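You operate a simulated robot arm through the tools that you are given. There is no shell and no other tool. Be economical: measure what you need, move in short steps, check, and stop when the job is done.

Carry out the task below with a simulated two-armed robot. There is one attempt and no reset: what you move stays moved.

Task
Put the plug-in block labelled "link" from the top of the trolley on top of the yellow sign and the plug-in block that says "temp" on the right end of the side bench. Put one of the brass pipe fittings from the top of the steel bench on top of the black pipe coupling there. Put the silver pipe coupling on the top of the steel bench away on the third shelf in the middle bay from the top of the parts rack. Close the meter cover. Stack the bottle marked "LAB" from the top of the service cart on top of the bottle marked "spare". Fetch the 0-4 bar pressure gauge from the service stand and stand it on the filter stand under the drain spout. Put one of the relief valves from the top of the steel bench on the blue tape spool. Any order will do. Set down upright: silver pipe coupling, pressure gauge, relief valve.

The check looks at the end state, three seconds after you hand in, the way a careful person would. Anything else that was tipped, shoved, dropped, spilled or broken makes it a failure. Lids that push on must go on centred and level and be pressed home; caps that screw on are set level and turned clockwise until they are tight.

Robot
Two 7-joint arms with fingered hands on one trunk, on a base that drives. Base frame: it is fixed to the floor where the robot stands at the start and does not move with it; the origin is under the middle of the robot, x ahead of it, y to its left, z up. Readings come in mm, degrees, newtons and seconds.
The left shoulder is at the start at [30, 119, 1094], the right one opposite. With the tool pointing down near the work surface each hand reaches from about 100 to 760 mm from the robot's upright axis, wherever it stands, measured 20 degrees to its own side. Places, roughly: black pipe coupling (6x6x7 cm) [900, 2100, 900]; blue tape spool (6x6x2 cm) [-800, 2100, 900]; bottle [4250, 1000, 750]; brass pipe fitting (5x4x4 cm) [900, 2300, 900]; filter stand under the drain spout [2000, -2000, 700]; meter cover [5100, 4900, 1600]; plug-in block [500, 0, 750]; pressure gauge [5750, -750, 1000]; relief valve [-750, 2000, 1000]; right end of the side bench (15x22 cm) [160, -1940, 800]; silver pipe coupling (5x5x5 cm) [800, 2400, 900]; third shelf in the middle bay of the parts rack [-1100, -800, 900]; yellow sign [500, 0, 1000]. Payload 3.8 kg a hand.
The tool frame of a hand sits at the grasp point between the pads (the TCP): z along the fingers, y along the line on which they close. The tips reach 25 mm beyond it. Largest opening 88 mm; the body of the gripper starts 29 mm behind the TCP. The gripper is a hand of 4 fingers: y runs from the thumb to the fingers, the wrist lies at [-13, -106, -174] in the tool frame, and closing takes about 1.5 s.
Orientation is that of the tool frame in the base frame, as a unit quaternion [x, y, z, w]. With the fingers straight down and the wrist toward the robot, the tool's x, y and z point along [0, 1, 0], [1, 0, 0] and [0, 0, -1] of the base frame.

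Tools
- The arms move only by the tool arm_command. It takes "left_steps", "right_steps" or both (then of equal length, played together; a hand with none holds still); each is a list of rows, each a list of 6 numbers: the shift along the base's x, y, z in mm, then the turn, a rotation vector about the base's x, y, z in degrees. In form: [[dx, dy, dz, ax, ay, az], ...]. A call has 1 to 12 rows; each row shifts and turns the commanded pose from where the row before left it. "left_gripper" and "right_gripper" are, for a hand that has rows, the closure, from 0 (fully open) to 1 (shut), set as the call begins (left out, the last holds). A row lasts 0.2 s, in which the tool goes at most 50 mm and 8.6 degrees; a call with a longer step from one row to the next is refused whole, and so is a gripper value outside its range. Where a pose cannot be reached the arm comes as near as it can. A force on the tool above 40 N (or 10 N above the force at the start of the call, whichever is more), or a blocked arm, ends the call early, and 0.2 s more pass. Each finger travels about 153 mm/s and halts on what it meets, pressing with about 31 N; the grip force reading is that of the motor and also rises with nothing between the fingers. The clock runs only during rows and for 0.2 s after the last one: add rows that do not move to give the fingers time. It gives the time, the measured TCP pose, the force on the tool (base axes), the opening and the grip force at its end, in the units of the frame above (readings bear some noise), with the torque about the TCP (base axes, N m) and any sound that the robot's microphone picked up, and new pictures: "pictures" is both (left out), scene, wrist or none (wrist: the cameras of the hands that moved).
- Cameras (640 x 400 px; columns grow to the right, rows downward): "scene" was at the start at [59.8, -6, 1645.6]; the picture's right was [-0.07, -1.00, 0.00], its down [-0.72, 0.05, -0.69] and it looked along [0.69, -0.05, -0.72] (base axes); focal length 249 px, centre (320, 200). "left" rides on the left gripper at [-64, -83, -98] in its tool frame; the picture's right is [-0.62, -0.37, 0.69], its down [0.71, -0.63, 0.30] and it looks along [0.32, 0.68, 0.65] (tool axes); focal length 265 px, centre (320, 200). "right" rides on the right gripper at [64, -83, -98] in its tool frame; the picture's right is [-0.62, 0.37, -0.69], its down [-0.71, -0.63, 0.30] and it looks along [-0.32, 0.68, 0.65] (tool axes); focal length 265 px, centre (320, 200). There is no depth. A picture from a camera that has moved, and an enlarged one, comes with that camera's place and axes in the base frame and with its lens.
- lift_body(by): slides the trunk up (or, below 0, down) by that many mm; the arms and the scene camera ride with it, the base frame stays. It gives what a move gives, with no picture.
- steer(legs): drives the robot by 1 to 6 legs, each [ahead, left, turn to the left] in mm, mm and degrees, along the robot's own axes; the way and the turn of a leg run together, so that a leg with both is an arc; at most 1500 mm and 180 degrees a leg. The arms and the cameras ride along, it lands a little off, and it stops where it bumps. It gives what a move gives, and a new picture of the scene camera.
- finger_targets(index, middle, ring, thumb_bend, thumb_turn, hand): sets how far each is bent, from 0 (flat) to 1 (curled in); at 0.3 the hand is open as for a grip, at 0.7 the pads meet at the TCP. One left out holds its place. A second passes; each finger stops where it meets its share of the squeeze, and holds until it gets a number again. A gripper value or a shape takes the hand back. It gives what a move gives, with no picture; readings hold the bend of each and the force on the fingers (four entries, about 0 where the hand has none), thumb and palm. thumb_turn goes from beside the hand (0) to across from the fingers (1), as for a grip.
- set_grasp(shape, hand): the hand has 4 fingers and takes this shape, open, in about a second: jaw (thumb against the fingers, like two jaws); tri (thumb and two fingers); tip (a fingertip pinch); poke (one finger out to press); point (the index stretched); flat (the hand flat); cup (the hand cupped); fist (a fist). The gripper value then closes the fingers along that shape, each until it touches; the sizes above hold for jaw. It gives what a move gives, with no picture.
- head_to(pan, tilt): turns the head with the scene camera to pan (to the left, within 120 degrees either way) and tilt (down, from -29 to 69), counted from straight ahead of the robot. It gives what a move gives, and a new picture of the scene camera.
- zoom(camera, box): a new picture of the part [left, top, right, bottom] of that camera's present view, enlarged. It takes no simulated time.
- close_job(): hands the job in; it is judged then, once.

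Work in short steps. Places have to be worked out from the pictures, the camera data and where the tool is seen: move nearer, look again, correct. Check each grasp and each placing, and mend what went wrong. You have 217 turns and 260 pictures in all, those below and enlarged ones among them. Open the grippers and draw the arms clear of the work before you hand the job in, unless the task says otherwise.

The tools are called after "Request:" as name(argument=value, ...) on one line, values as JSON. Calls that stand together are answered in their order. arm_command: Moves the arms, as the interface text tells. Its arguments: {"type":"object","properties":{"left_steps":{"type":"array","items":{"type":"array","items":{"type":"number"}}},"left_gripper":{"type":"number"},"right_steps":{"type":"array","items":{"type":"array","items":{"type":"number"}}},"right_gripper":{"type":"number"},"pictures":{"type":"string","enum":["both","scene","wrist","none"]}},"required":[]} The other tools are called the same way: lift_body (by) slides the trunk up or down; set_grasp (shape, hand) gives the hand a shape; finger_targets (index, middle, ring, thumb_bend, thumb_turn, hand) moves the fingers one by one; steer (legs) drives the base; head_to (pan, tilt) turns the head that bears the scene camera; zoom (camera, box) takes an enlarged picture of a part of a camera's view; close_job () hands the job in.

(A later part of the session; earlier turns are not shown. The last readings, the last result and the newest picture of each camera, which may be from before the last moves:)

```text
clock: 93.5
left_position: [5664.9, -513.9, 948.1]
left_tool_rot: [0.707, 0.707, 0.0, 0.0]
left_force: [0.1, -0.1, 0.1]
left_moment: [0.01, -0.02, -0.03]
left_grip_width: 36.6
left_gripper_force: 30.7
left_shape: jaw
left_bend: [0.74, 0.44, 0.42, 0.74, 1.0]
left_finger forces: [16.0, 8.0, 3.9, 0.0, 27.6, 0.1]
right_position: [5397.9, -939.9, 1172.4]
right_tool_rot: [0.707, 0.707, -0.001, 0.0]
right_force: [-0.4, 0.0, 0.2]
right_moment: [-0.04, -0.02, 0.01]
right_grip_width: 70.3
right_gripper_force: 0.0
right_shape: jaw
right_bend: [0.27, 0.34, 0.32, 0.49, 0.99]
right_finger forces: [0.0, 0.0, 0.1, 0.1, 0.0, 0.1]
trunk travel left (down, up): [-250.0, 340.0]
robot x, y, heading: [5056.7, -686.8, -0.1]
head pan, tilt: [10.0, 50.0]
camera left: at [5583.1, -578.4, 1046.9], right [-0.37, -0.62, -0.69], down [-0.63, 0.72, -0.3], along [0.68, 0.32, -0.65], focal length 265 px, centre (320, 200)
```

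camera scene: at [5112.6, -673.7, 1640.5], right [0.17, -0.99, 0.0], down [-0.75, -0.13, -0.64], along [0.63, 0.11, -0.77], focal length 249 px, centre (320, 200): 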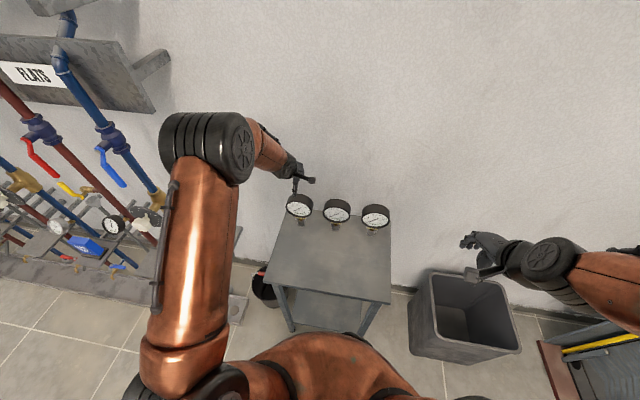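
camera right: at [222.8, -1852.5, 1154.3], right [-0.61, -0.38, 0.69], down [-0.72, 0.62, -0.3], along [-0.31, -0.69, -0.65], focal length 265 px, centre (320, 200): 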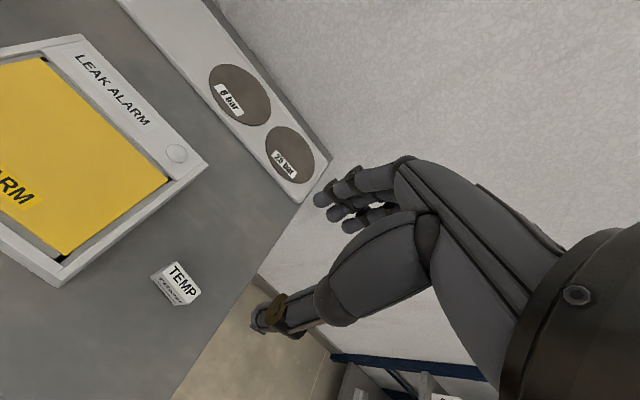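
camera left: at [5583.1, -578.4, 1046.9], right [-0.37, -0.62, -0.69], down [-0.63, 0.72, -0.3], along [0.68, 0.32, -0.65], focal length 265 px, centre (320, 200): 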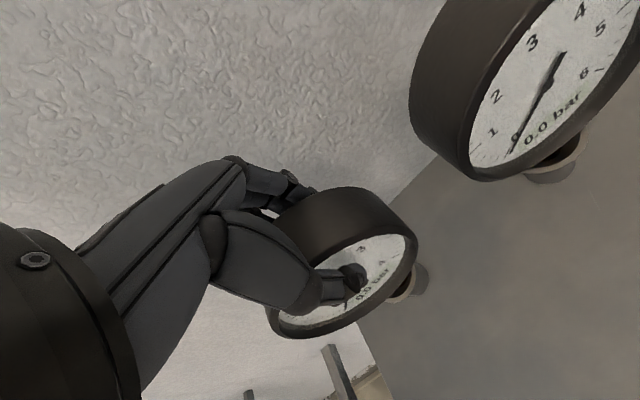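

Grip registers on a ~40 mm case. I lift slowly out of the socket and look.

Request:
arm_command(left_steps=[[0, 0, 10, 0, 0, 0], [0, 0, 15, 0, 0, 0], [0, 0, 20, 0, 0, 0], [0, 0, 0, 0, 0, 0]])

```text
clock: 94.5
left_position: [5665.8, -513.9, 991.4]
left_tool_rot: [0.707, 0.707, -0.001, 0.0]
left_force: [-0.7, 0.0, -4.9]
left_moment: [-0.08, 0.02, 0.0]
left_grip_width: 36.6
left_gripper_force: 31.3
left_shape: jaw
left_bend: [0.74, 0.45, 0.43, 0.74, 1.0]
left_finger forces: [16.3, 7.7, 3.8, 0.1, 27.9, 0.1]
right_position: [5398.5, -939.3, 1172.8]
right_tool_rot: [0.707, 0.707, -0.001, 0.001]
right_force: [0.6, 0.3, 1.0]
right_moment: [0.0, -0.02, 0.02]
right_grip_width: 70.4
right_gripper_force: 0.1
right_shape: jaw
right_bend: [0.27, 0.34, 0.32, 0.49, 0.99]
right_finger forces: [0.1, 0.0, 0.0, 0.0, 0.0, 0.0]
trunk travel left (down, up): [-250.0, 340.0]
robot x, y, heading: [5055.8, -687.3, -0.0]
head pan, tilt: [10.0, 50.0]
camera scene: at [5113.7, -673.6, 1640.4], right [0.17, -0.99, 0.0], down [-0.76, -0.13, -0.64], along [0.63, 0.11, -0.77], focal length 249 px, centre (320, 200)
camera left: at [5583.8, -578.5, 1090.9], right [-0.37, -0.62, -0.69], down [-0.63, 0.72, -0.3], along [0.68, 0.32, -0.65], focal length 265 px, centre (320, 200)
```

scene: 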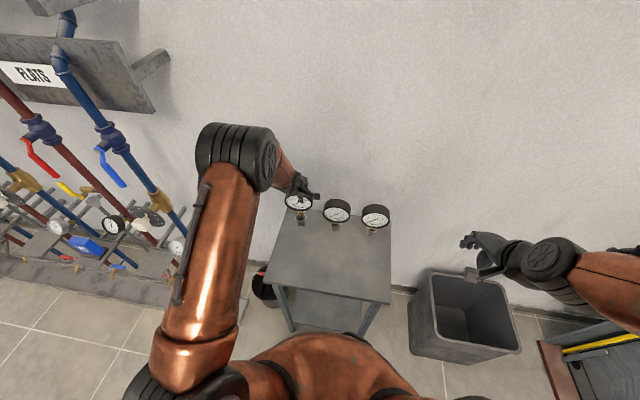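
left: 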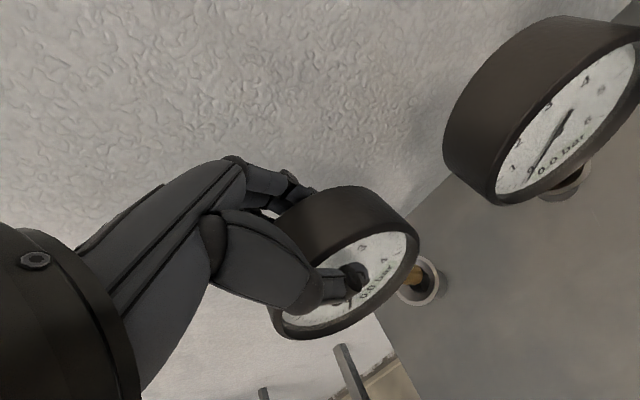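

It lifts cleanly, the socket stays. I raise it further and zoom on it.

Request:
arm_command(left_steps=[[0, 0, 40, 0, 0, 0], [0, 0, 45, 0, 0, 0], [0, 0, 45, 0, 0, 0], [0, 0, 45, 0, 0, 0], [0, 0, 0, 0, 0, 0]], pictures="none")

Request:
zoom(camera="scene", box=[240, 130, 400, 230])

Request:
zoom(camera="left", box=[220, 150, 500, 325])

```text
clock: 95.7
left_position: [5667.3, -513.2, 1163.8]
left_tool_rot: [0.708, 0.706, -0.001, -0.001]
left_force: [0.0, -0.8, -4.5]
left_moment: [-0.07, 0.03, 0.0]
left_grip_width: 36.4
left_gripper_force: 31.2
left_shape: jaw
left_bend: [0.74, 0.45, 0.43, 0.74, 1.0]
left_finger forces: [16.3, 7.7, 3.8, 0.1, 27.9, 0.0]
right_position: [5398.8, -940.5, 1172.1]
right_tool_rot: [0.707, 0.707, -0.001, 0.0]
right_force: [-0.2, -0.4, -0.7]
right_moment: [-0.01, 0.01, 0.03]
right_grip_width: 70.6
right_gripper_force: 0.0
right_shape: jaw
right_bend: [0.27, 0.34, 0.32, 0.49, 0.99]
right_finger forces: [0.0, 0.0, 0.0, 0.0, 0.0, 0.0]
trunk travel left (down, up): [-250.0, 340.0]
robot x, y, heading: [5057.6, -689.5, -0.2]
head pan, tilt: [10.0, 50.0]
```

```text
4.00 times, centred on (320, 180) of scene
camera zoom: at [5114.1, -673.6, 1640.4], right [0.17, -0.99, 0.0], down [-0.76, -0.13, -0.64], along [0.63, 0.11, -0.77], focal length 997 px, centre (320, 280)
```

zoom: 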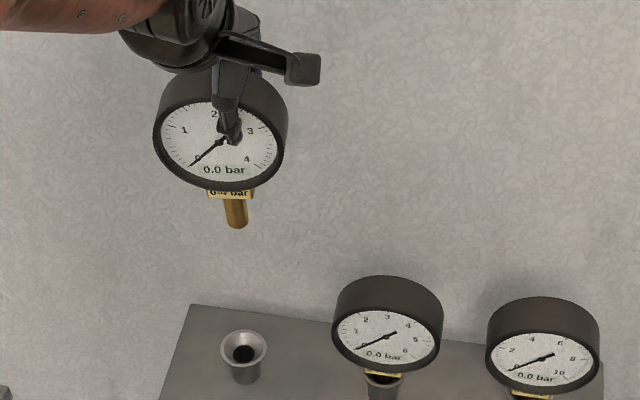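

```text
2.29 times, centred on (360, 238) of left
camera zoom: at [5584.7, -578.0, 1264.3], right [-0.37, -0.62, -0.69], down [-0.63, 0.72, -0.3], along [0.68, 0.32, -0.65], focal length 607 px, centre (229, 114)
```

zoom: 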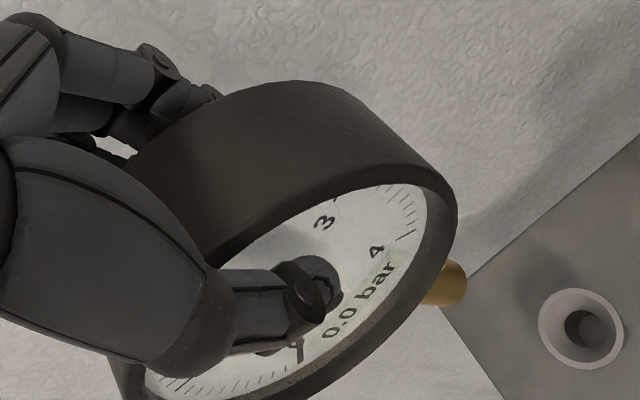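

The gauge with its brass stem is held upright. I pull it in, then drive back down the corridor to the tank and turn to face it.

Request:
arm_command(left_steps=[[-40, 12, 5, 0, 0, 0], [-40, 12, 5, 0, 0, 0], [-40, 12, 5, 0, 0, 0], [-40, 12, 5, 0, 0, 0], [-40, 12, 5, 0, 0, 0], [0, 0, 0, 0, 0, 0]], pictures="none")

Request:
steer(legs=[[-600, 0, 0], [0, -340, 0], [-1500, 0, 0], [-1000, 0, 0], [0, 0, -90]])

Request:
head_to(pan=0, tilt=35)

```text
clock: 97.1
left_position: [5468.1, -453.5, 1190.6]
left_tool_rot: [0.708, 0.707, 0.0, -0.001]
left_force: [0.5, -0.1, -4.7]
left_moment: [-0.06, 0.0, -0.01]
left_grip_width: 36.3
left_gripper_force: 31.5
left_shape: jaw
left_bend: [0.74, 0.45, 0.44, 0.74, 1.0]
left_finger forces: [16.8, 7.4, 4.0, 0.0, 28.3, 0.0]
right_position: [5398.9, -940.0, 1172.1]
right_tool_rot: [0.707, 0.707, -0.001, 0.0]
right_force: [0.7, 0.1, 0.3]
right_moment: [0.01, -0.03, -0.01]
right_grip_width: 70.0
right_gripper_force: 0.1
right_shape: jaw
right_bend: [0.27, 0.34, 0.32, 0.49, 0.99]
right_finger forces: [0.1, 0.0, 0.0, 0.1, 0.0, 0.0]
trunk travel left (down, up): [-250.0, 340.0]
robot x, y, heading: [5054.5, -686.7, -0.1]
head pan, tilt: [10.0, 50.0]
```

```text
clock: 118.0
left_position: [2216.9, -1467.9, 1191.8]
left_tool_rot: [1.0, 0.005, 0.0, 0.0]
left_force: [-0.1, -0.5, -4.9]
left_moment: [0.03, 0.05, -0.04]
left_grip_width: 35.9
left_gripper_force: 31.1
left_shape: jaw
left_bend: [0.74, 0.45, 0.44, 0.74, 1.0]
left_finger forces: [16.5, 7.2, 3.8, 0.1, 27.6, 0.0]
right_position: [1728.7, -1404.6, 1173.3]
right_tool_rot: [1.0, 0.007, -0.002, -0.001]
right_force: [-0.6, -0.3, -0.3]
right_moment: [0.0, -0.06, 0.01]
right_grip_width: 70.1
right_gripper_force: 0.1
right_shape: jaw
right_bend: [0.27, 0.34, 0.32, 0.49, 0.99]
right_finger forces: [0.0, 0.0, 0.1, 0.0, 0.0, 0.0]
trunk travel left (down, up): [-250.0, 340.0]
robot x, y, heading: [1977.3, -1060.3, -89.4]
head pan, tilt: [10.0, 50.0]
camera scene: at [1991.3, -1118.0, 1640.4], right [-0.98, -0.18, 0.0], down [-0.14, 0.75, -0.64], along [0.12, -0.63, -0.77], focal length 249 px, centre (320, 200)
```

scene: 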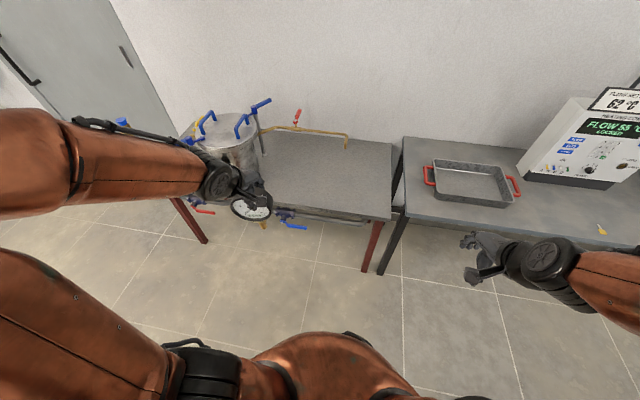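

```text
clock: 118.7
left_position: [2217.6, -1468.6, 1189.6]
left_tool_rot: [1.0, 0.006, 0.001, 0.0]
left_force: [1.1, 1.1, -5.6]
left_moment: [0.02, 0.06, 0.0]
left_grip_width: 35.9
left_gripper_force: 31.1
left_shape: jaw
left_bend: [0.74, 0.45, 0.44, 0.74, 1.0]
left_finger forces: [16.4, 7.3, 3.9, 0.1, 27.5, 0.0]
right_position: [1729.1, -1403.2, 1172.3]
right_tool_rot: [1.0, 0.007, 0.0, -0.001]
right_force: [0.1, 0.1, -1.1]
right_moment: [0.03, 0.0, -0.01]
right_grip_width: 70.3
right_gripper_force: 0.0
right_shape: jaw
right_bend: [0.27, 0.34, 0.32, 0.49, 0.99]
right_finger forces: [0.0, 0.0, 0.0, 0.0, 0.1, 0.0]
trunk travel left (down, up): [-250.0, 340.0]
robot x, y, heading: [1980.6, -1062.0, -89.3]
head pan, tilt: [0.0, 35.0]
camera scene: at [1978.2, -1130.4, 1662.1], right [-1.0, -0.01, 0.0], down [-0.01, 0.57, -0.82], along [0.01, -0.82, -0.57], focal length 249 px, centre (320, 200)
```

scene: 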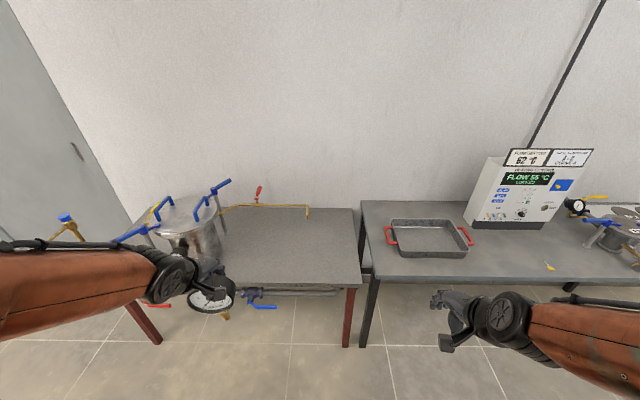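

I zoom to find the filter stand beneath the brass spout.

Request:
zoom(camera="scene", box=[200, 160, 392, 280])

Request:
zoom(camera="scene", box=[20, 190, 260, 340])

```text
3.33 times, centred on (296, 220) of scene
camera zoom: at [1978.2, -1130.4, 1662.1], right [-1.0, -0.01, 0.0], down [-0.01, 0.57, -0.82], along [0.01, -0.82, -0.57], focal length 831 px, centre (400, 133)
```

zoom: 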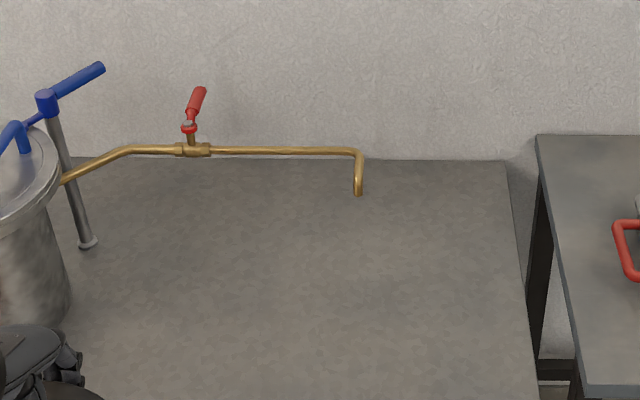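

```text
2.67 times, centred on (140, 265) of scene
camera zoom: at [1978.2, -1130.4, 1662.1], right [-1.0, -0.01, 0.0], down [-0.01, 0.57, -0.82], along [0.01, -0.82, -0.57], focal length 665 px, centre (800, 27)
```

zoom: 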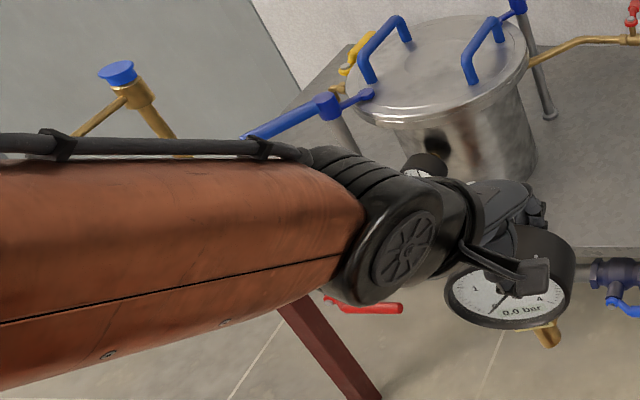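

No socket is visible on the bench top; there is also a valve pipe under the front edge. I zoom there.

Request:
zoom(camera="scene", box=[200, 250, 392, 370])

Request:
lift_body(by=-240)

Request:
steer(legs=[[-350, 0, 0]])

```text
3.33 times, centred on (296, 310) of scene
camera zoom: at [1978.2, -1130.4, 1662.1], right [-1.0, -0.01, 0.0], down [-0.01, 0.57, -0.82], along [0.01, -0.82, -0.57], focal length 831 px, centre (400, -167)
```

zoom: 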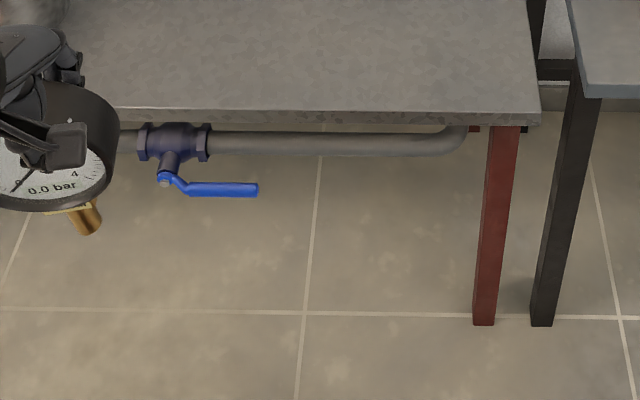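

```text
clock: 121.2
left_position: [2217.0, -1468.7, 950.9]
left_tool_rot: [1.0, 0.006, 0.0, 0.001]
left_force: [0.4, -0.1, -4.7]
left_moment: [0.02, 0.06, -0.03]
left_grip_width: 36.2
left_gripper_force: 31.2
left_shape: jaw
left_bend: [0.74, 0.45, 0.44, 0.74, 1.0]
left_finger forces: [16.4, 7.3, 3.9, 0.0, 27.6, 0.1]
right_position: [1728.9, -1404.2, 932.5]
right_tool_rot: [1.0, 0.007, 0.0, -0.001]
right_force: [0.9, 0.7, 0.0]
right_moment: [-0.01, 0.01, 0.02]
right_grip_width: 70.2
right_gripper_force: 0.1
right_shape: jaw
right_bend: [0.27, 0.34, 0.32, 0.49, 0.99]
right_finger forces: [0.1, 0.0, 0.0, 0.0, 0.0, 0.0]
trunk travel left (down, up): [-10.0, 580.0]
robot x, y, heading: [1977.9, -1062.4, -89.5]
head pan, tilt: [0.0, 35.0]
```

```text
clock: 123.5
left_position: [2213.4, -1122.5, 951.2]
left_tool_rot: [1.0, 0.006, 0.001, 0.0]
left_force: [0.3, -0.1, -4.4]
left_moment: [0.05, 0.05, 0.02]
left_grip_width: 36.0
left_gripper_force: 30.9
left_shape: jaw
left_bend: [0.74, 0.45, 0.44, 0.74, 1.0]
left_finger forces: [16.5, 7.2, 3.9, 0.0, 27.7, 0.0]
right_position: [1726.0, -1058.6, 934.3]
right_tool_rot: [1.0, 0.008, 0.0, 0.0]
right_force: [-1.3, 1.0, 0.3]
right_moment: [-0.04, -0.02, 0.03]
right_grip_width: 70.2
right_gripper_force: 0.1
right_shape: jaw
right_bend: [0.27, 0.34, 0.32, 0.49, 0.99]
right_finger forces: [0.1, 0.1, 0.1, 0.1, 0.2, 0.0]
trunk travel left (down, up): [-10.0, 580.0]
robot x, y, heading: [1974.2, -717.6, -89.2]
head pan, tilt: [0.0, 35.0]
camera scene: at [1974.0, -783.8, 1422.2], right [-1.0, -0.01, 0.0], down [-0.01, 0.57, -0.82], along [0.01, -0.82, -0.57], focal length 249 px, centre (320, 200)
```

scene: 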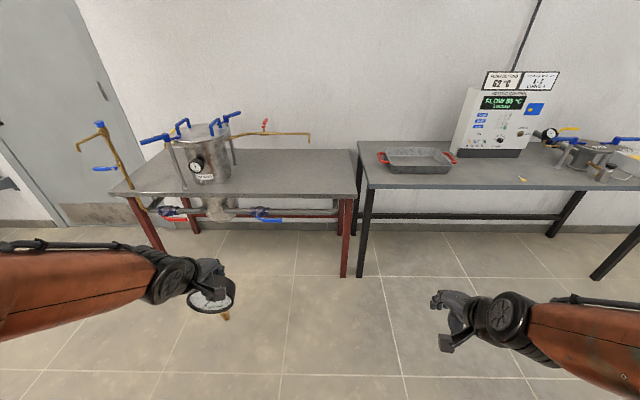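

Request:
zoom(camera="scene", box=[60, 100, 380, 300])

```text
2.00 times, centred on (220, 200) of scene
camera zoom: at [1974.0, -783.8, 1422.2], right [-1.0, -0.01, 0.0], down [-0.01, 0.57, -0.82], along [0.01, -0.82, -0.57], focal length 498 px, centre (520, 200)
```

zoom: 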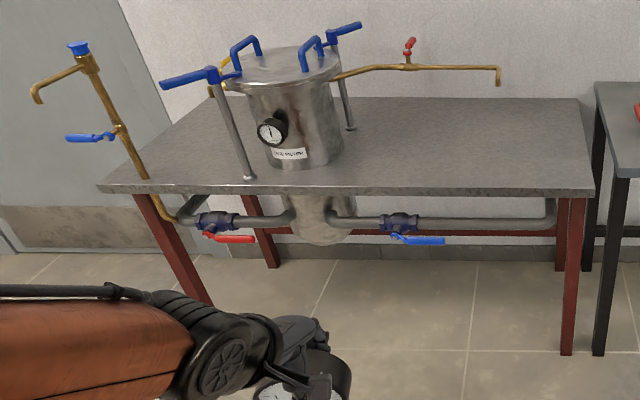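

The filter vessel's table is the filter stand: top z≈731, spout end ≈[2049, -2052, 914]. The gauge must stand on the table just in front of/below the spout. I raise the trunk part way and drive up.

Request:
lift_body(by=140)

Request:
steer(legs=[[640, -120, -0.8]])

Request:
head_to(pan=8, tilt=48)

```text
clock: 125.1
left_position: [2212.8, -1122.7, 1090.8]
left_tool_rot: [1.0, 0.006, 0.0, -0.001]
left_force: [-0.3, 0.0, -4.0]
left_moment: [0.02, 0.11, -0.02]
left_grip_width: 36.0
left_gripper_force: 30.8
left_shape: jaw
left_bend: [0.74, 0.45, 0.44, 0.74, 1.0]
left_finger forces: [16.5, 7.3, 3.9, 0.0, 27.7, 0.0]
right_position: [1725.2, -1059.7, 1073.1]
right_tool_rot: [1.0, 0.006, -0.001, -0.001]
right_force: [0.3, 0.1, -0.2]
right_moment: [0.01, 0.0, -0.01]
right_grip_width: 70.2
right_gripper_force: 0.1
right_shape: jaw
right_bend: [0.27, 0.34, 0.32, 0.49, 0.99]
right_finger forces: [0.1, 0.0, 0.0, 0.1, 0.0, 0.1]
trunk travel left (down, up): [-150.0, 440.0]
robot x, y, heading: [1972.6, -717.9, -89.1]
head pan, tilt: [0.0, 35.0]
```

```text
clock: 128.8
left_position: [2089.6, -1764.2, 1090.9]
left_tool_rot: [1.0, -0.002, 0.001, 0.0]
left_force: [0.3, -1.3, -4.4]
left_moment: [0.0, 0.03, 0.0]
left_grip_width: 36.1
left_gripper_force: 31.3
left_shape: jaw
left_bend: [0.74, 0.45, 0.44, 0.74, 1.0]
left_finger forces: [16.4, 7.3, 3.9, 0.1, 27.7, 0.0]
right_position: [1602.7, -1695.0, 1071.7]
right_tool_rot: [1.0, -0.001, 0.0, -0.001]
right_force: [-0.2, 0.3, -0.5]
right_moment: [-0.02, 0.0, 0.02]
right_grip_width: 70.2
right_gripper_force: 0.1
right_shape: jaw
right_bend: [0.27, 0.34, 0.32, 0.49, 0.99]
right_finger forces: [0.1, 0.0, 0.0, 0.1, 0.0, 0.0]
trunk travel left (down, up): [-150.0, 440.0]
robot x, y, heading: [1859.2, -1353.8, -90.2]
head pan, tilt: [0.0, 35.0]
camera scene: at [1856.2, -1424.4, 1562.1], right [-1.0, 0.0, 0.0], down [0.0, 0.57, -0.82], along [0.0, -0.82, -0.57], focal length 249 px, centre (320, 200)
```

scene: 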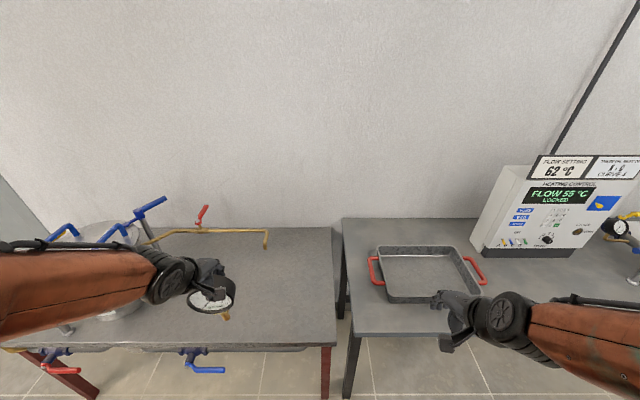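

```text
clock: 129.5
left_position: [2089.3, -1764.5, 1091.0]
left_tool_rot: [1.0, -0.001, 0.0, -0.002]
left_force: [1.1, 0.0, -4.7]
left_moment: [0.01, 0.03, 0.0]
left_grip_width: 36.0
left_gripper_force: 31.3
left_shape: jaw
left_bend: [0.74, 0.45, 0.44, 0.74, 1.0]
left_finger forces: [16.4, 7.3, 4.0, 0.1, 27.6, 0.1]
right_position: [1603.3, -1693.7, 1071.8]
right_tool_rot: [1.0, -0.001, -0.001, -0.001]
right_force: [-0.6, 0.3, -0.1]
right_moment: [0.03, 0.02, 0.01]
right_grip_width: 69.9
right_gripper_force: 0.0
right_shape: jaw
right_bend: [0.27, 0.34, 0.32, 0.49, 0.99]
right_finger forces: [0.0, 0.0, 0.0, 0.1, 0.0, 0.1]
trunk travel left (down, up): [-150.0, 440.0]
robot x, y, heading: [1856.5, -1354.3, -90.1]
head pan, tilt: [8.0, 48.0]
camera scene: at [1867.3, -1413.5, 1543.2], right [-0.99, -0.13, 0.0], down [-0.1, 0.74, -0.67], along [0.09, -0.66, -0.74], focal length 249 px, centre (320, 200)
```

scene: 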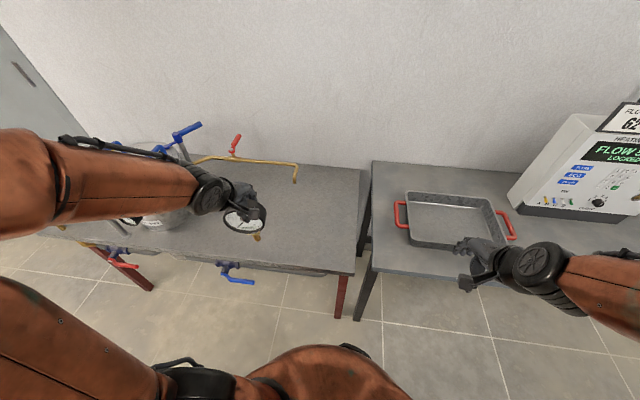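

Spout end confirmed at [2048, -2052, 916]. I carry the gauge over the table to just in front of it.

Request:
arm_command(left_steps=[[-11, -37, -8, 0, 0, 0], [-11, -37, -8, 0, 0, 0], [-11, -37, -8, 0, 0, 0], [-11, -37, -8, 0, 0, 0], [-11, -37, -8, 0, 0, 0], [-10, -37, -10, 0, 0, 0], [0, 0, -30, 0, 0, 0], [0, 0, -20, 0, 0, 0], [0, 0, 0, 0, 0, 0]])

Request:
zoom(camera="scene", box=[200, 130, 360, 230])

```text
clock: 131.5
left_position: [2023.4, -1987.9, 989.9]
left_tool_rot: [1.0, -0.002, -0.001, -0.001]
left_force: [0.8, -0.5, -4.7]
left_moment: [0.01, 0.07, -0.07]
left_grip_width: 35.7
left_gripper_force: 30.9
left_shape: jaw
left_bend: [0.74, 0.46, 0.44, 0.74, 0.99]
left_finger forces: [16.7, 7.1, 4.2, 0.0, 28.2, 0.0]
right_position: [1604.3, -1694.1, 1073.2]
right_tool_rot: [1.0, -0.001, -0.001, -0.001]
right_force: [0.6, 0.5, 0.4]
right_moment: [0.01, -0.01, -0.03]
right_grip_width: 70.3
right_gripper_force: 0.0
right_shape: jaw
right_bend: [0.27, 0.34, 0.32, 0.49, 0.99]
right_finger forces: [0.0, 0.0, 0.1, 0.0, 0.1, 0.0]
trunk travel left (down, up): [-150.0, 440.0]
robot x, y, heading: [1859.0, -1352.6, -90.3]
head pan, tilt: [8.0, 48.0]
camera scene: at [1867.3, -1413.5, 1543.2], right [-0.99, -0.14, 0.0], down [-0.1, 0.74, -0.67], along [0.09, -0.66, -0.74], focal length 249 px, centre (320, 200)
camera left: at [1961.3, -1905.2, 1089.5], right [-0.62, 0.37, -0.69], down [0.72, 0.63, -0.3], along [0.32, -0.68, -0.65], focal length 265 px, centre (320, 200)
```

scene: 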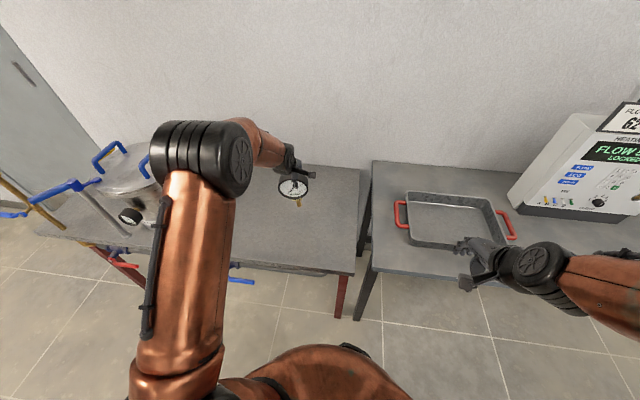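
left: 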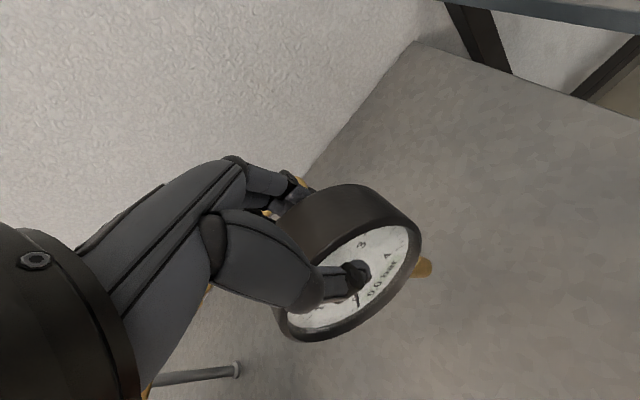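

```text
4.00 times, centred on (280, 180) of scene
camera zoom: at [1867.3, -1413.5, 1543.2], right [-0.99, -0.14, 0.0], down [-0.1, 0.74, -0.67], along [0.09, -0.66, -0.74], focal length 997 px, centre (480, 280)
```

zoom: 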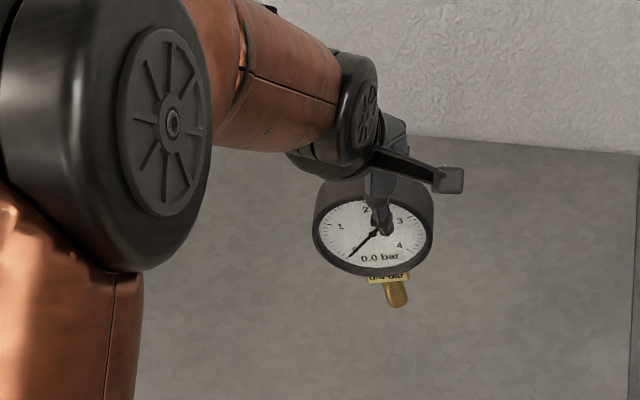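

Brass shows behind the fingers; I zoom the wrist camera to see where the spout lies relative to the hand.

Request:
zoom(camera="left", box=[140, 140, 460, 340])

```text
2.00 times, centred on (300, 240) of left
camera zoom: at [1961.3, -1905.2, 1089.5], right [-0.62, 0.37, -0.69], down [0.72, 0.63, -0.3], along [0.32, -0.68, -0.65], focal length 531 px, centre (360, 120)
```

zoom: 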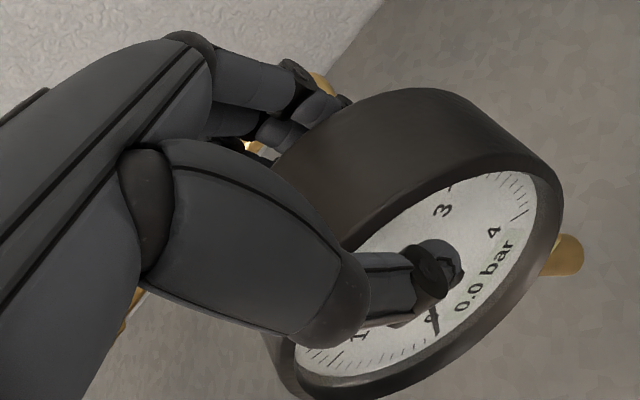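

The spout's top run sits ~65 mm ahead of the hand at z≈976, so I shift 13 mm back for clearance and lower toward the table.

Request:
arm_command(left_steps=[[0, 13, 0, 0, 0, 0], [0, 0, -20, 0, 0, 0], [0, 0, -20, 0, 0, 0], [0, 0, -15, 0, 0, 0], [0, 0, -15, 0, 0, 0], [0, 0, 0, 0, 0, 0]])

Request:
zoom(camera="scene", box=[220, 140, 380, 240])

```text
clock: 132.9
left_position: [2023.4, -1972.2, 918.9]
left_tool_rot: [1.0, -0.002, 0.0, -0.001]
left_force: [-0.3, 1.1, -4.2]
left_moment: [0.01, 0.03, 0.03]
left_grip_width: 35.7
left_gripper_force: 30.7
left_shape: jaw
left_bend: [0.74, 0.46, 0.44, 0.74, 0.99]
left_finger forces: [16.7, 7.0, 4.2, 0.0, 28.0, 0.0]
right_position: [1603.2, -1693.8, 1073.3]
right_tool_rot: [1.0, -0.001, -0.001, -0.001]
right_force: [0.2, 1.0, -0.4]
right_moment: [0.0, 0.01, -0.05]
right_grip_width: 70.1
right_gripper_force: 0.0
right_shape: jaw
right_bend: [0.27, 0.34, 0.32, 0.49, 0.99]
right_finger forces: [0.1, 0.0, 0.1, 0.0, 0.1, 0.0]
trunk travel left (down, up): [-150.0, 440.0]
robot x, y, heading: [1857.9, -1355.0, -90.1]
head pan, tilt: [8.0, 48.0]
camera scene: at [1867.2, -1413.7, 1543.2], right [-0.99, -0.14, 0.0], down [-0.1, 0.74, -0.67], along [0.09, -0.66, -0.74], focal length 249 px, centre (320, 200)
camera left: at [1960.5, -1890.1, 1019.6], right [-0.62, 0.37, -0.69], down [0.72, 0.63, -0.3], along [0.32, -0.68, -0.65], focal length 265 px, centre (320, 200)
```

scene: 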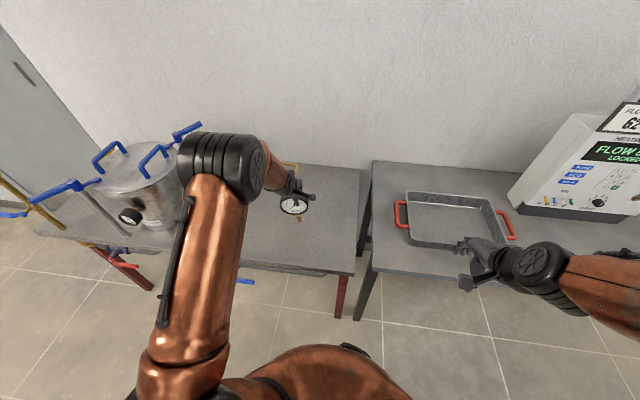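
left: 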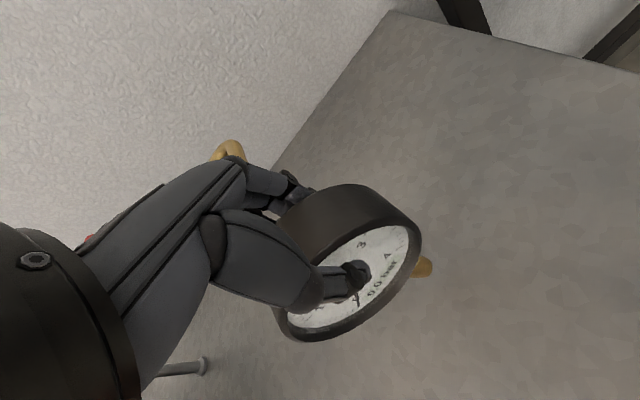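

```text
4.00 times, centred on (300, 190) of scene
camera zoom: at [1867.2, -1413.7, 1543.2], right [-0.99, -0.14, 0.0], down [-0.1, 0.74, -0.67], along [0.09, -0.66, -0.74], focal length 997 px, centre (400, 240)
```

zoom: 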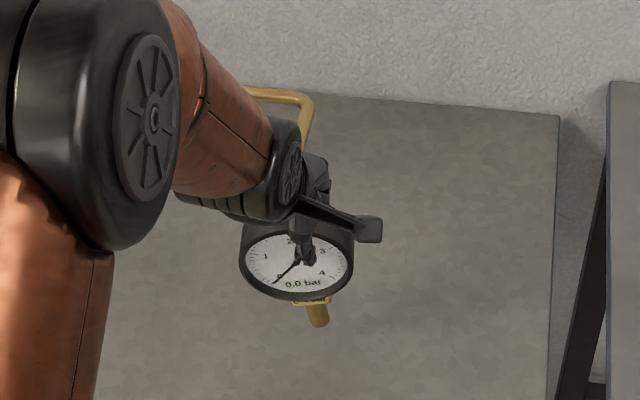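

The spout corner resolves to about [2036, -2078, 949], so there's more room. I move 25 mm closer and continue down.

Request:
arm_command(left_steps=[[0, -13, 0, 0, 0, 0], [0, -12, 0, 0, 0, 0], [0, 0, -10, 0, 0, 0], [0, 0, -10, 0, 0, 0], [0, 0, 0, 0, 0, 0]])

Request:
zoom(camera="scene", box=[260, 150, 340, 200])

```text
clock: 134.1
left_position: [2023.8, -1999.4, 898.8]
left_tool_rot: [1.0, -0.001, 0.001, -0.001]
left_force: [0.7, 0.0, -5.3]
left_moment: [0.03, 0.05, 0.0]
left_grip_width: 35.9
left_gripper_force: 30.7
left_shape: jaw
left_bend: [0.74, 0.46, 0.44, 0.74, 0.99]
left_finger forces: [16.7, 6.9, 4.2, 0.0, 28.0, 0.1]
right_position: [1603.9, -1693.9, 1072.6]
right_tool_rot: [1.0, -0.001, -0.001, -0.001]
right_force: [-0.1, -0.2, 0.1]
right_moment: [0.01, 0.02, -0.02]
right_grip_width: 70.0
right_gripper_force: 0.0
right_shape: jaw
right_bend: [0.27, 0.34, 0.32, 0.49, 0.99]
right_finger forces: [0.0, 0.1, 0.1, 0.1, 0.1, 0.0]
trunk travel left (down, up): [-150.0, 440.0]
robot x, y, heading: [1861.2, -1353.9, -90.0]
head pan, tilt: [8.0, 48.0]
camera scene: at [1867.1, -1413.8, 1543.2], right [-0.99, -0.14, 0.0], down [-0.1, 0.74, -0.67], along [0.09, -0.66, -0.74], focal length 249 px, centre (320, 200)
camera left: at [1960.9, -1915.8, 999.7], right [-0.62, 0.37, -0.69], down [0.72, 0.63, -0.3], along [0.32, -0.68, -0.65], focal length 265 px, centre (320, 200)
```

scene: 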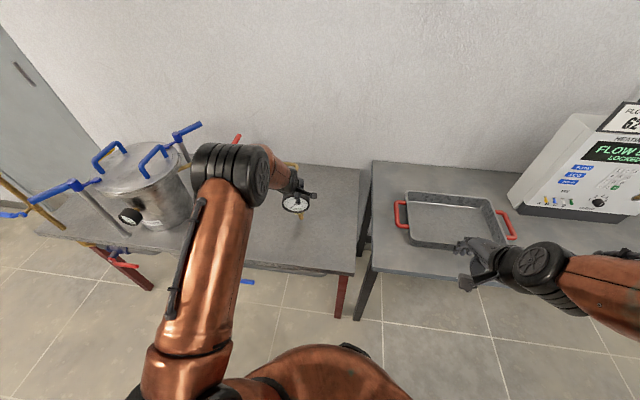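
left: 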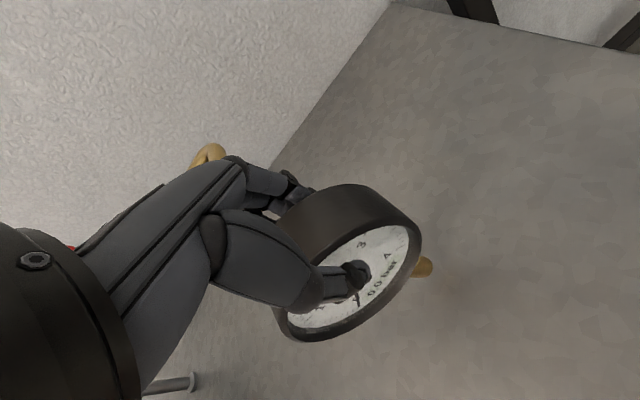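

```text
8.00 times, centred on (300, 175) of scene
camera zoom: at [1867.1, -1413.8, 1543.2], right [-0.99, -0.14, 0.0], down [-0.1, 0.74, -0.67], along [0.09, -0.66, -0.74], focal length 1994 px, centre (480, 400)
```

zoom: 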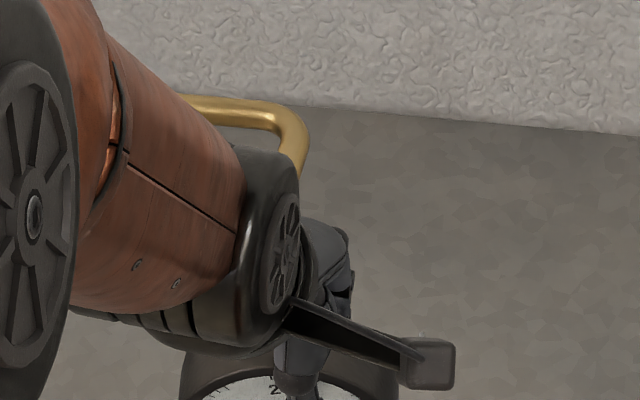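

No contact yet. I lower in small steps.

Request:
arm_command(left_steps=[[0, 0, -4, 0, 0, 0], [0, 0, -4, 0, 0, 0], [0, 0, -3, 0, 0, 0], [0, 0, 0, 0, 0, 0]], pictures="none")

Request:
zoom(camera="scene", box=[260, 180, 340, 230])

```text
clock: 135.1
left_position: [2024.5, -1999.0, 889.0]
left_tool_rot: [1.0, -0.003, 0.0, -0.001]
left_force: [0.3, -0.4, -4.9]
left_moment: [-0.04, 0.05, 0.0]
left_grip_width: 35.8
left_gripper_force: 31.1
left_shape: jaw
left_bend: [0.74, 0.46, 0.44, 0.74, 0.99]
left_finger forces: [16.6, 7.0, 4.3, 0.0, 28.0, 0.0]
right_position: [1602.2, -1693.3, 1072.3]
right_tool_rot: [1.0, -0.001, -0.002, -0.001]
right_force: [0.7, -0.2, -0.1]
right_moment: [-0.02, -0.02, 0.0]
right_grip_width: 70.1
right_gripper_force: 0.0
right_shape: jaw
right_bend: [0.27, 0.34, 0.32, 0.49, 0.99]
right_finger forces: [0.0, 0.1, 0.0, 0.1, 0.0, 0.0]
trunk travel left (down, up): [-150.0, 440.0]
robot x, y, heading: [1856.1, -1353.1, -90.3]
head pan, tilt: [8.0, 48.0]
```

```text
8.00 times, centred on (300, 205) of scene
camera zoom: at [1867.2, -1413.9, 1543.2], right [-0.99, -0.14, 0.0], down [-0.1, 0.74, -0.67], along [0.09, -0.66, -0.74], focal length 1994 px, centre (480, 160)
```

zoom: 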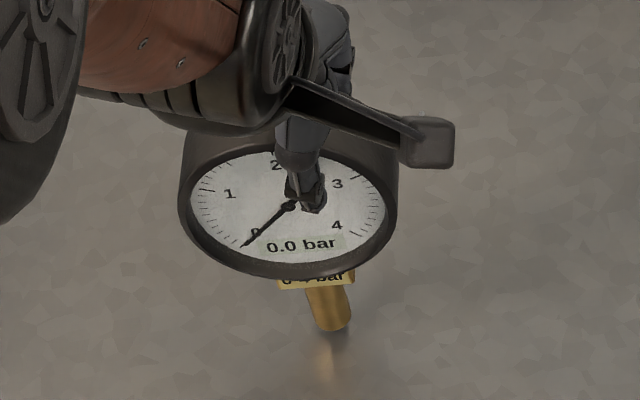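

The gauge seems tilted in the grip (stem leaning). I zoom in harder to measure this.

Request:
zoom(camera="scene", box=[280, 196, 320, 226])

Request:
zoom(camera="left", box=[260, 170, 460, 345])

```text
13.33 times, centred on (300, 211) of scene
camera zoom: at [1867.2, -1413.9, 1543.2], right [-0.99, -0.14, 0.0], down [-0.1, 0.74, -0.67], along [0.09, -0.66, -0.74], focal length 3323 px, centre (587, 53)
```

zoom: 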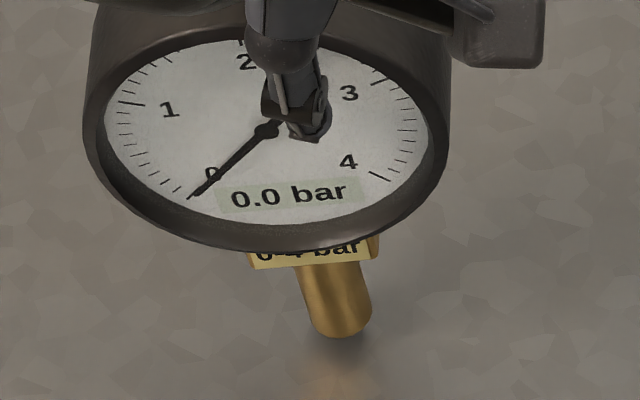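

```text
2.29 times, centred on (360, 258) of left
camera zoom: at [1961.4, -1916.5, 988.8], right [-0.62, 0.37, -0.69], down [0.72, 0.63, -0.3], along [0.32, -0.68, -0.65], focal length 607 px, centre (229, 69)
```

zoom: 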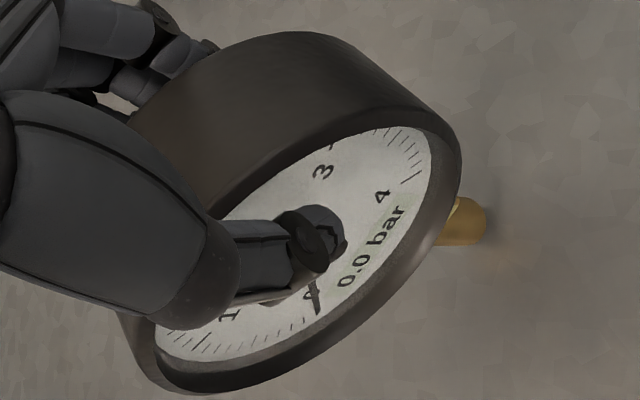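

The gauge has pivoted ~9° in the pinch (stem bottom toward -x). I raise slightly, roll the hand -9° about y to make the stem vertical, and re-measure.

Request:
arm_command(left_steps=[[0, 0, 12, 0, 0, 0], [0, 0, 0, 0, -4.5, 0], [0, 0, 0, 0, -4.5, 0], [0, 0, 0, 0, 0, 0]], pictures="none")

Request:
zoom(camera="scene", box=[280, 196, 320, 226])

```text
clock: 136.1
left_position: [2024.7, -1999.2, 900.7]
left_tool_rot: [0.997, -0.001, 0.08, -0.001]
left_force: [-0.1, -0.8, -4.3]
left_moment: [0.03, 0.1, -0.02]
left_grip_width: 35.6
left_gripper_force: 31.0
left_shape: jaw
left_bend: [0.74, 0.46, 0.44, 0.74, 0.99]
left_finger forces: [16.7, 6.9, 4.1, 0.0, 27.9, 0.1]
right_position: [1603.3, -1694.0, 1073.1]
right_tool_rot: [1.0, -0.001, -0.001, -0.001]
right_force: [0.0, 0.2, 0.0]
right_moment: [0.02, 0.02, 0.02]
right_grip_width: 70.2
right_gripper_force: 0.0
right_shape: jaw
right_bend: [0.27, 0.34, 0.32, 0.49, 0.99]
right_finger forces: [0.1, 0.0, 0.1, 0.0, 0.0, 0.1]
trunk travel left (down, up): [-150.0, 440.0]
robot x, y, heading: [1857.4, -1356.6, -90.0]
head pan, tilt: [8.0, 48.0]
```

```text
13.33 times, centred on (300, 211) of scene
camera zoom: at [1867.5, -1414.1, 1543.1], right [-0.99, -0.14, 0.0], down [-0.1, 0.74, -0.67], along [0.09, -0.66, -0.74], focal length 3323 px, centre (587, 53)
```

zoom: 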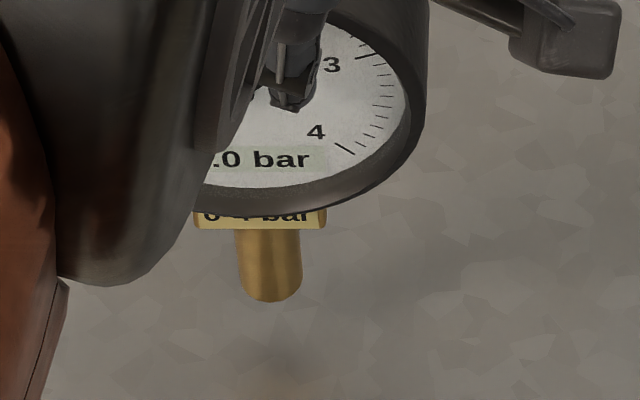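

Now vertical within ~1.5° in this view. I correct +1.3° and turn the right hand so its camera gives a side view for the pitch check.

Request:
arm_command(right_steps=[[0, 0, 0, 0, 0, 8.4], [0, 0, 0, 0, 0, 8.4], [0, 0, 0, 0, 0, 8.4], [0, 0, 0, 0, 0, 8.4], [0, 0, 0, 0, 0, 8.4], [0, 0, 0, 0, 0, 8.4], [0, 0, 0, 0, 0, 8.4], [0, 0, 0, 0, 0, 8.4], [0, 0, 0, 0, 0, 0]], left_steps=[[0, 0, 0, 0, 1.3, 0], [0, 0, 0, 0, 0, 0], [0, 0, 0, 0, 0, 0], [0, 0, 0, 0, 0, 0], [0, 0, 0, 0, 0, 0], [0, 0, 0, 0, 0, 0], [0, 0, 0, 0, 0, 0], [0, 0, 0, 0, 0, 0], [0, 0, 0, 0, 0, 0]], pictures="wrist")

```text
clock: 138.1
left_position: [2024.9, -1999.3, 901.6]
left_tool_rot: [0.998, -0.002, 0.068, -0.001]
left_force: [0.1, -0.7, -4.3]
left_moment: [0.0, 0.06, 0.01]
left_grip_width: 36.2
left_gripper_force: 30.7
left_shape: jaw
left_bend: [0.74, 0.46, 0.44, 0.74, 0.99]
left_finger forces: [16.8, 7.1, 4.2, 0.0, 27.9, 0.0]
right_position: [1623.0, -1705.0, 1073.3]
right_tool_rot: [0.834, 0.552, -0.002, -0.001]
right_force: [-1.0, -0.5, -0.2]
right_moment: [-0.01, -0.03, -0.02]
right_grip_width: 70.2
right_gripper_force: 0.1
right_shape: jaw
right_bend: [0.27, 0.34, 0.32, 0.49, 0.99]
right_finger forces: [0.0, 0.0, 0.0, 0.0, 0.1, 0.0]
right hand out of reach, approached as far as the arm can: row 1, 2
trunk travel left (down, up): [-150.0, 440.0]
robot x, y, heading: [1856.2, -1354.6, -90.0]
head pan, tilt: [8.0, 48.0]
camera right: at [1570.9, -1611.0, 1172.1], right [0.1, -0.71, 0.69], down [-0.86, -0.41, -0.3], along [0.5, -0.57, -0.65], focal length 265 px, centre (320, 200)
camera left: at [1949.4, -1916.4, 991.9], right [-0.52, 0.37, -0.77], down [0.75, 0.63, -0.2], along [0.41, -0.68, -0.61], focal length 265 px, centre (320, 200)
```

right: 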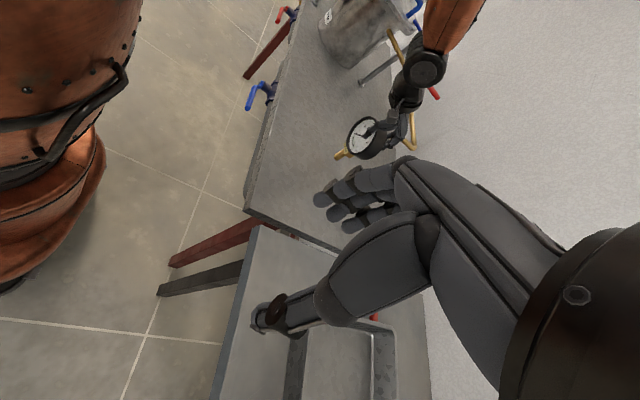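
left: 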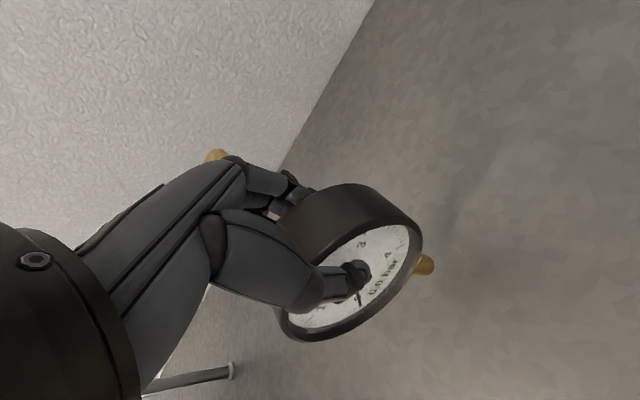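

The right wrist camera sees the gauge from the side. I zoom on it.

Request:
zoom(camera="right", box=[324, 100, 420, 175])

```text
5.33 times, centred on (372, 138) of right
camera zoom: at [1570.9, -1611.0, 1172.1], right [0.1, -0.71, 0.69], down [-0.86, -0.41, -0.3], along [0.5, -0.57, -0.65], focal length 1416 px, centre (43, 533)
```

zoom: 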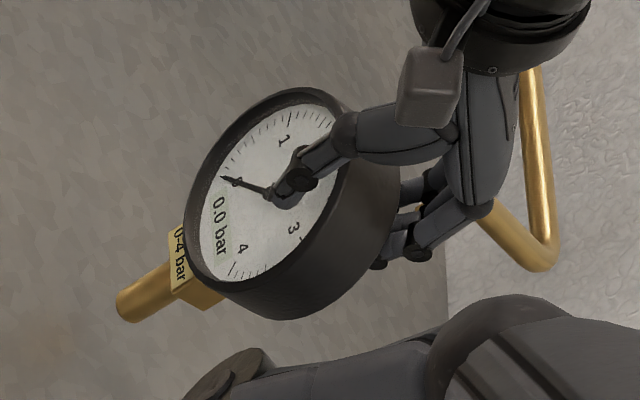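

Side view shows ≤2° residual pitch; I correct +1° about x and lower in small steps to contact.

Request:
arm_command(left_steps=[[0, 0, -6, 1, 0, 0], [0, 0, -6, 0, 0, 0], [0, 0, -2, 0, 0, 0], [0, 0, 0, 0, 0, 0]], pictures="none")

Request:
zoom(camera="right", box=[324, 100, 420, 175])

```text
clock: 139.1
left_position: [2024.8, -1999.2, 887.1]
left_tool_rot: [0.998, -0.003, 0.067, -0.01]
left_force: [-0.3, -0.9, -5.3]
left_moment: [0.06, 0.11, -0.02]
left_grip_width: 35.9
left_gripper_force: 31.0
left_shape: jaw
left_bend: [0.74, 0.46, 0.44, 0.74, 0.99]
left_finger forces: [16.9, 7.0, 4.2, 0.0, 28.0, 0.0]
right_position: [1621.7, -1703.5, 1072.6]
right_tool_rot: [0.833, 0.553, -0.001, 0.0]
right_force: [0.0, 0.0, 0.3]
right_moment: [0.02, 0.01, 0.0]
right_grip_width: 69.9
right_gripper_force: 0.1
right_shape: jaw
right_bend: [0.27, 0.34, 0.32, 0.49, 0.99]
right_finger forces: [0.0, 0.0, 0.0, 0.0, 0.1, 0.1]
trunk travel left (down, up): [-150.0, 440.0]
robot x, y, heading: [1859.5, -1357.0, -90.2]
head pan, tilt: [8.0, 48.0]
```

```text
5.33 times, centred on (372, 138) of right
camera zoom: at [1570.7, -1611.2, 1171.8], right [0.1, -0.71, 0.69], down [-0.86, -0.41, -0.3], along [0.5, -0.57, -0.65], focal length 1416 px, centre (43, 533)
```

zoom: 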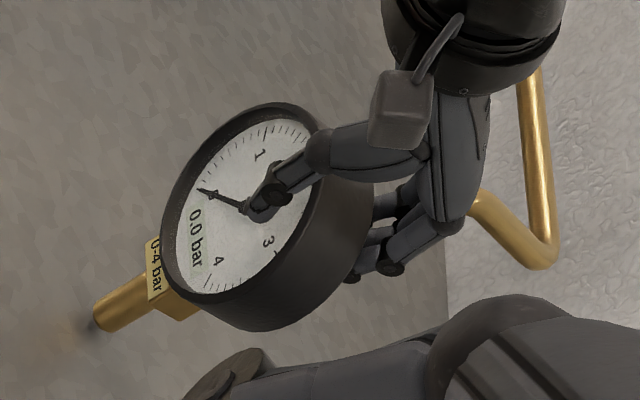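

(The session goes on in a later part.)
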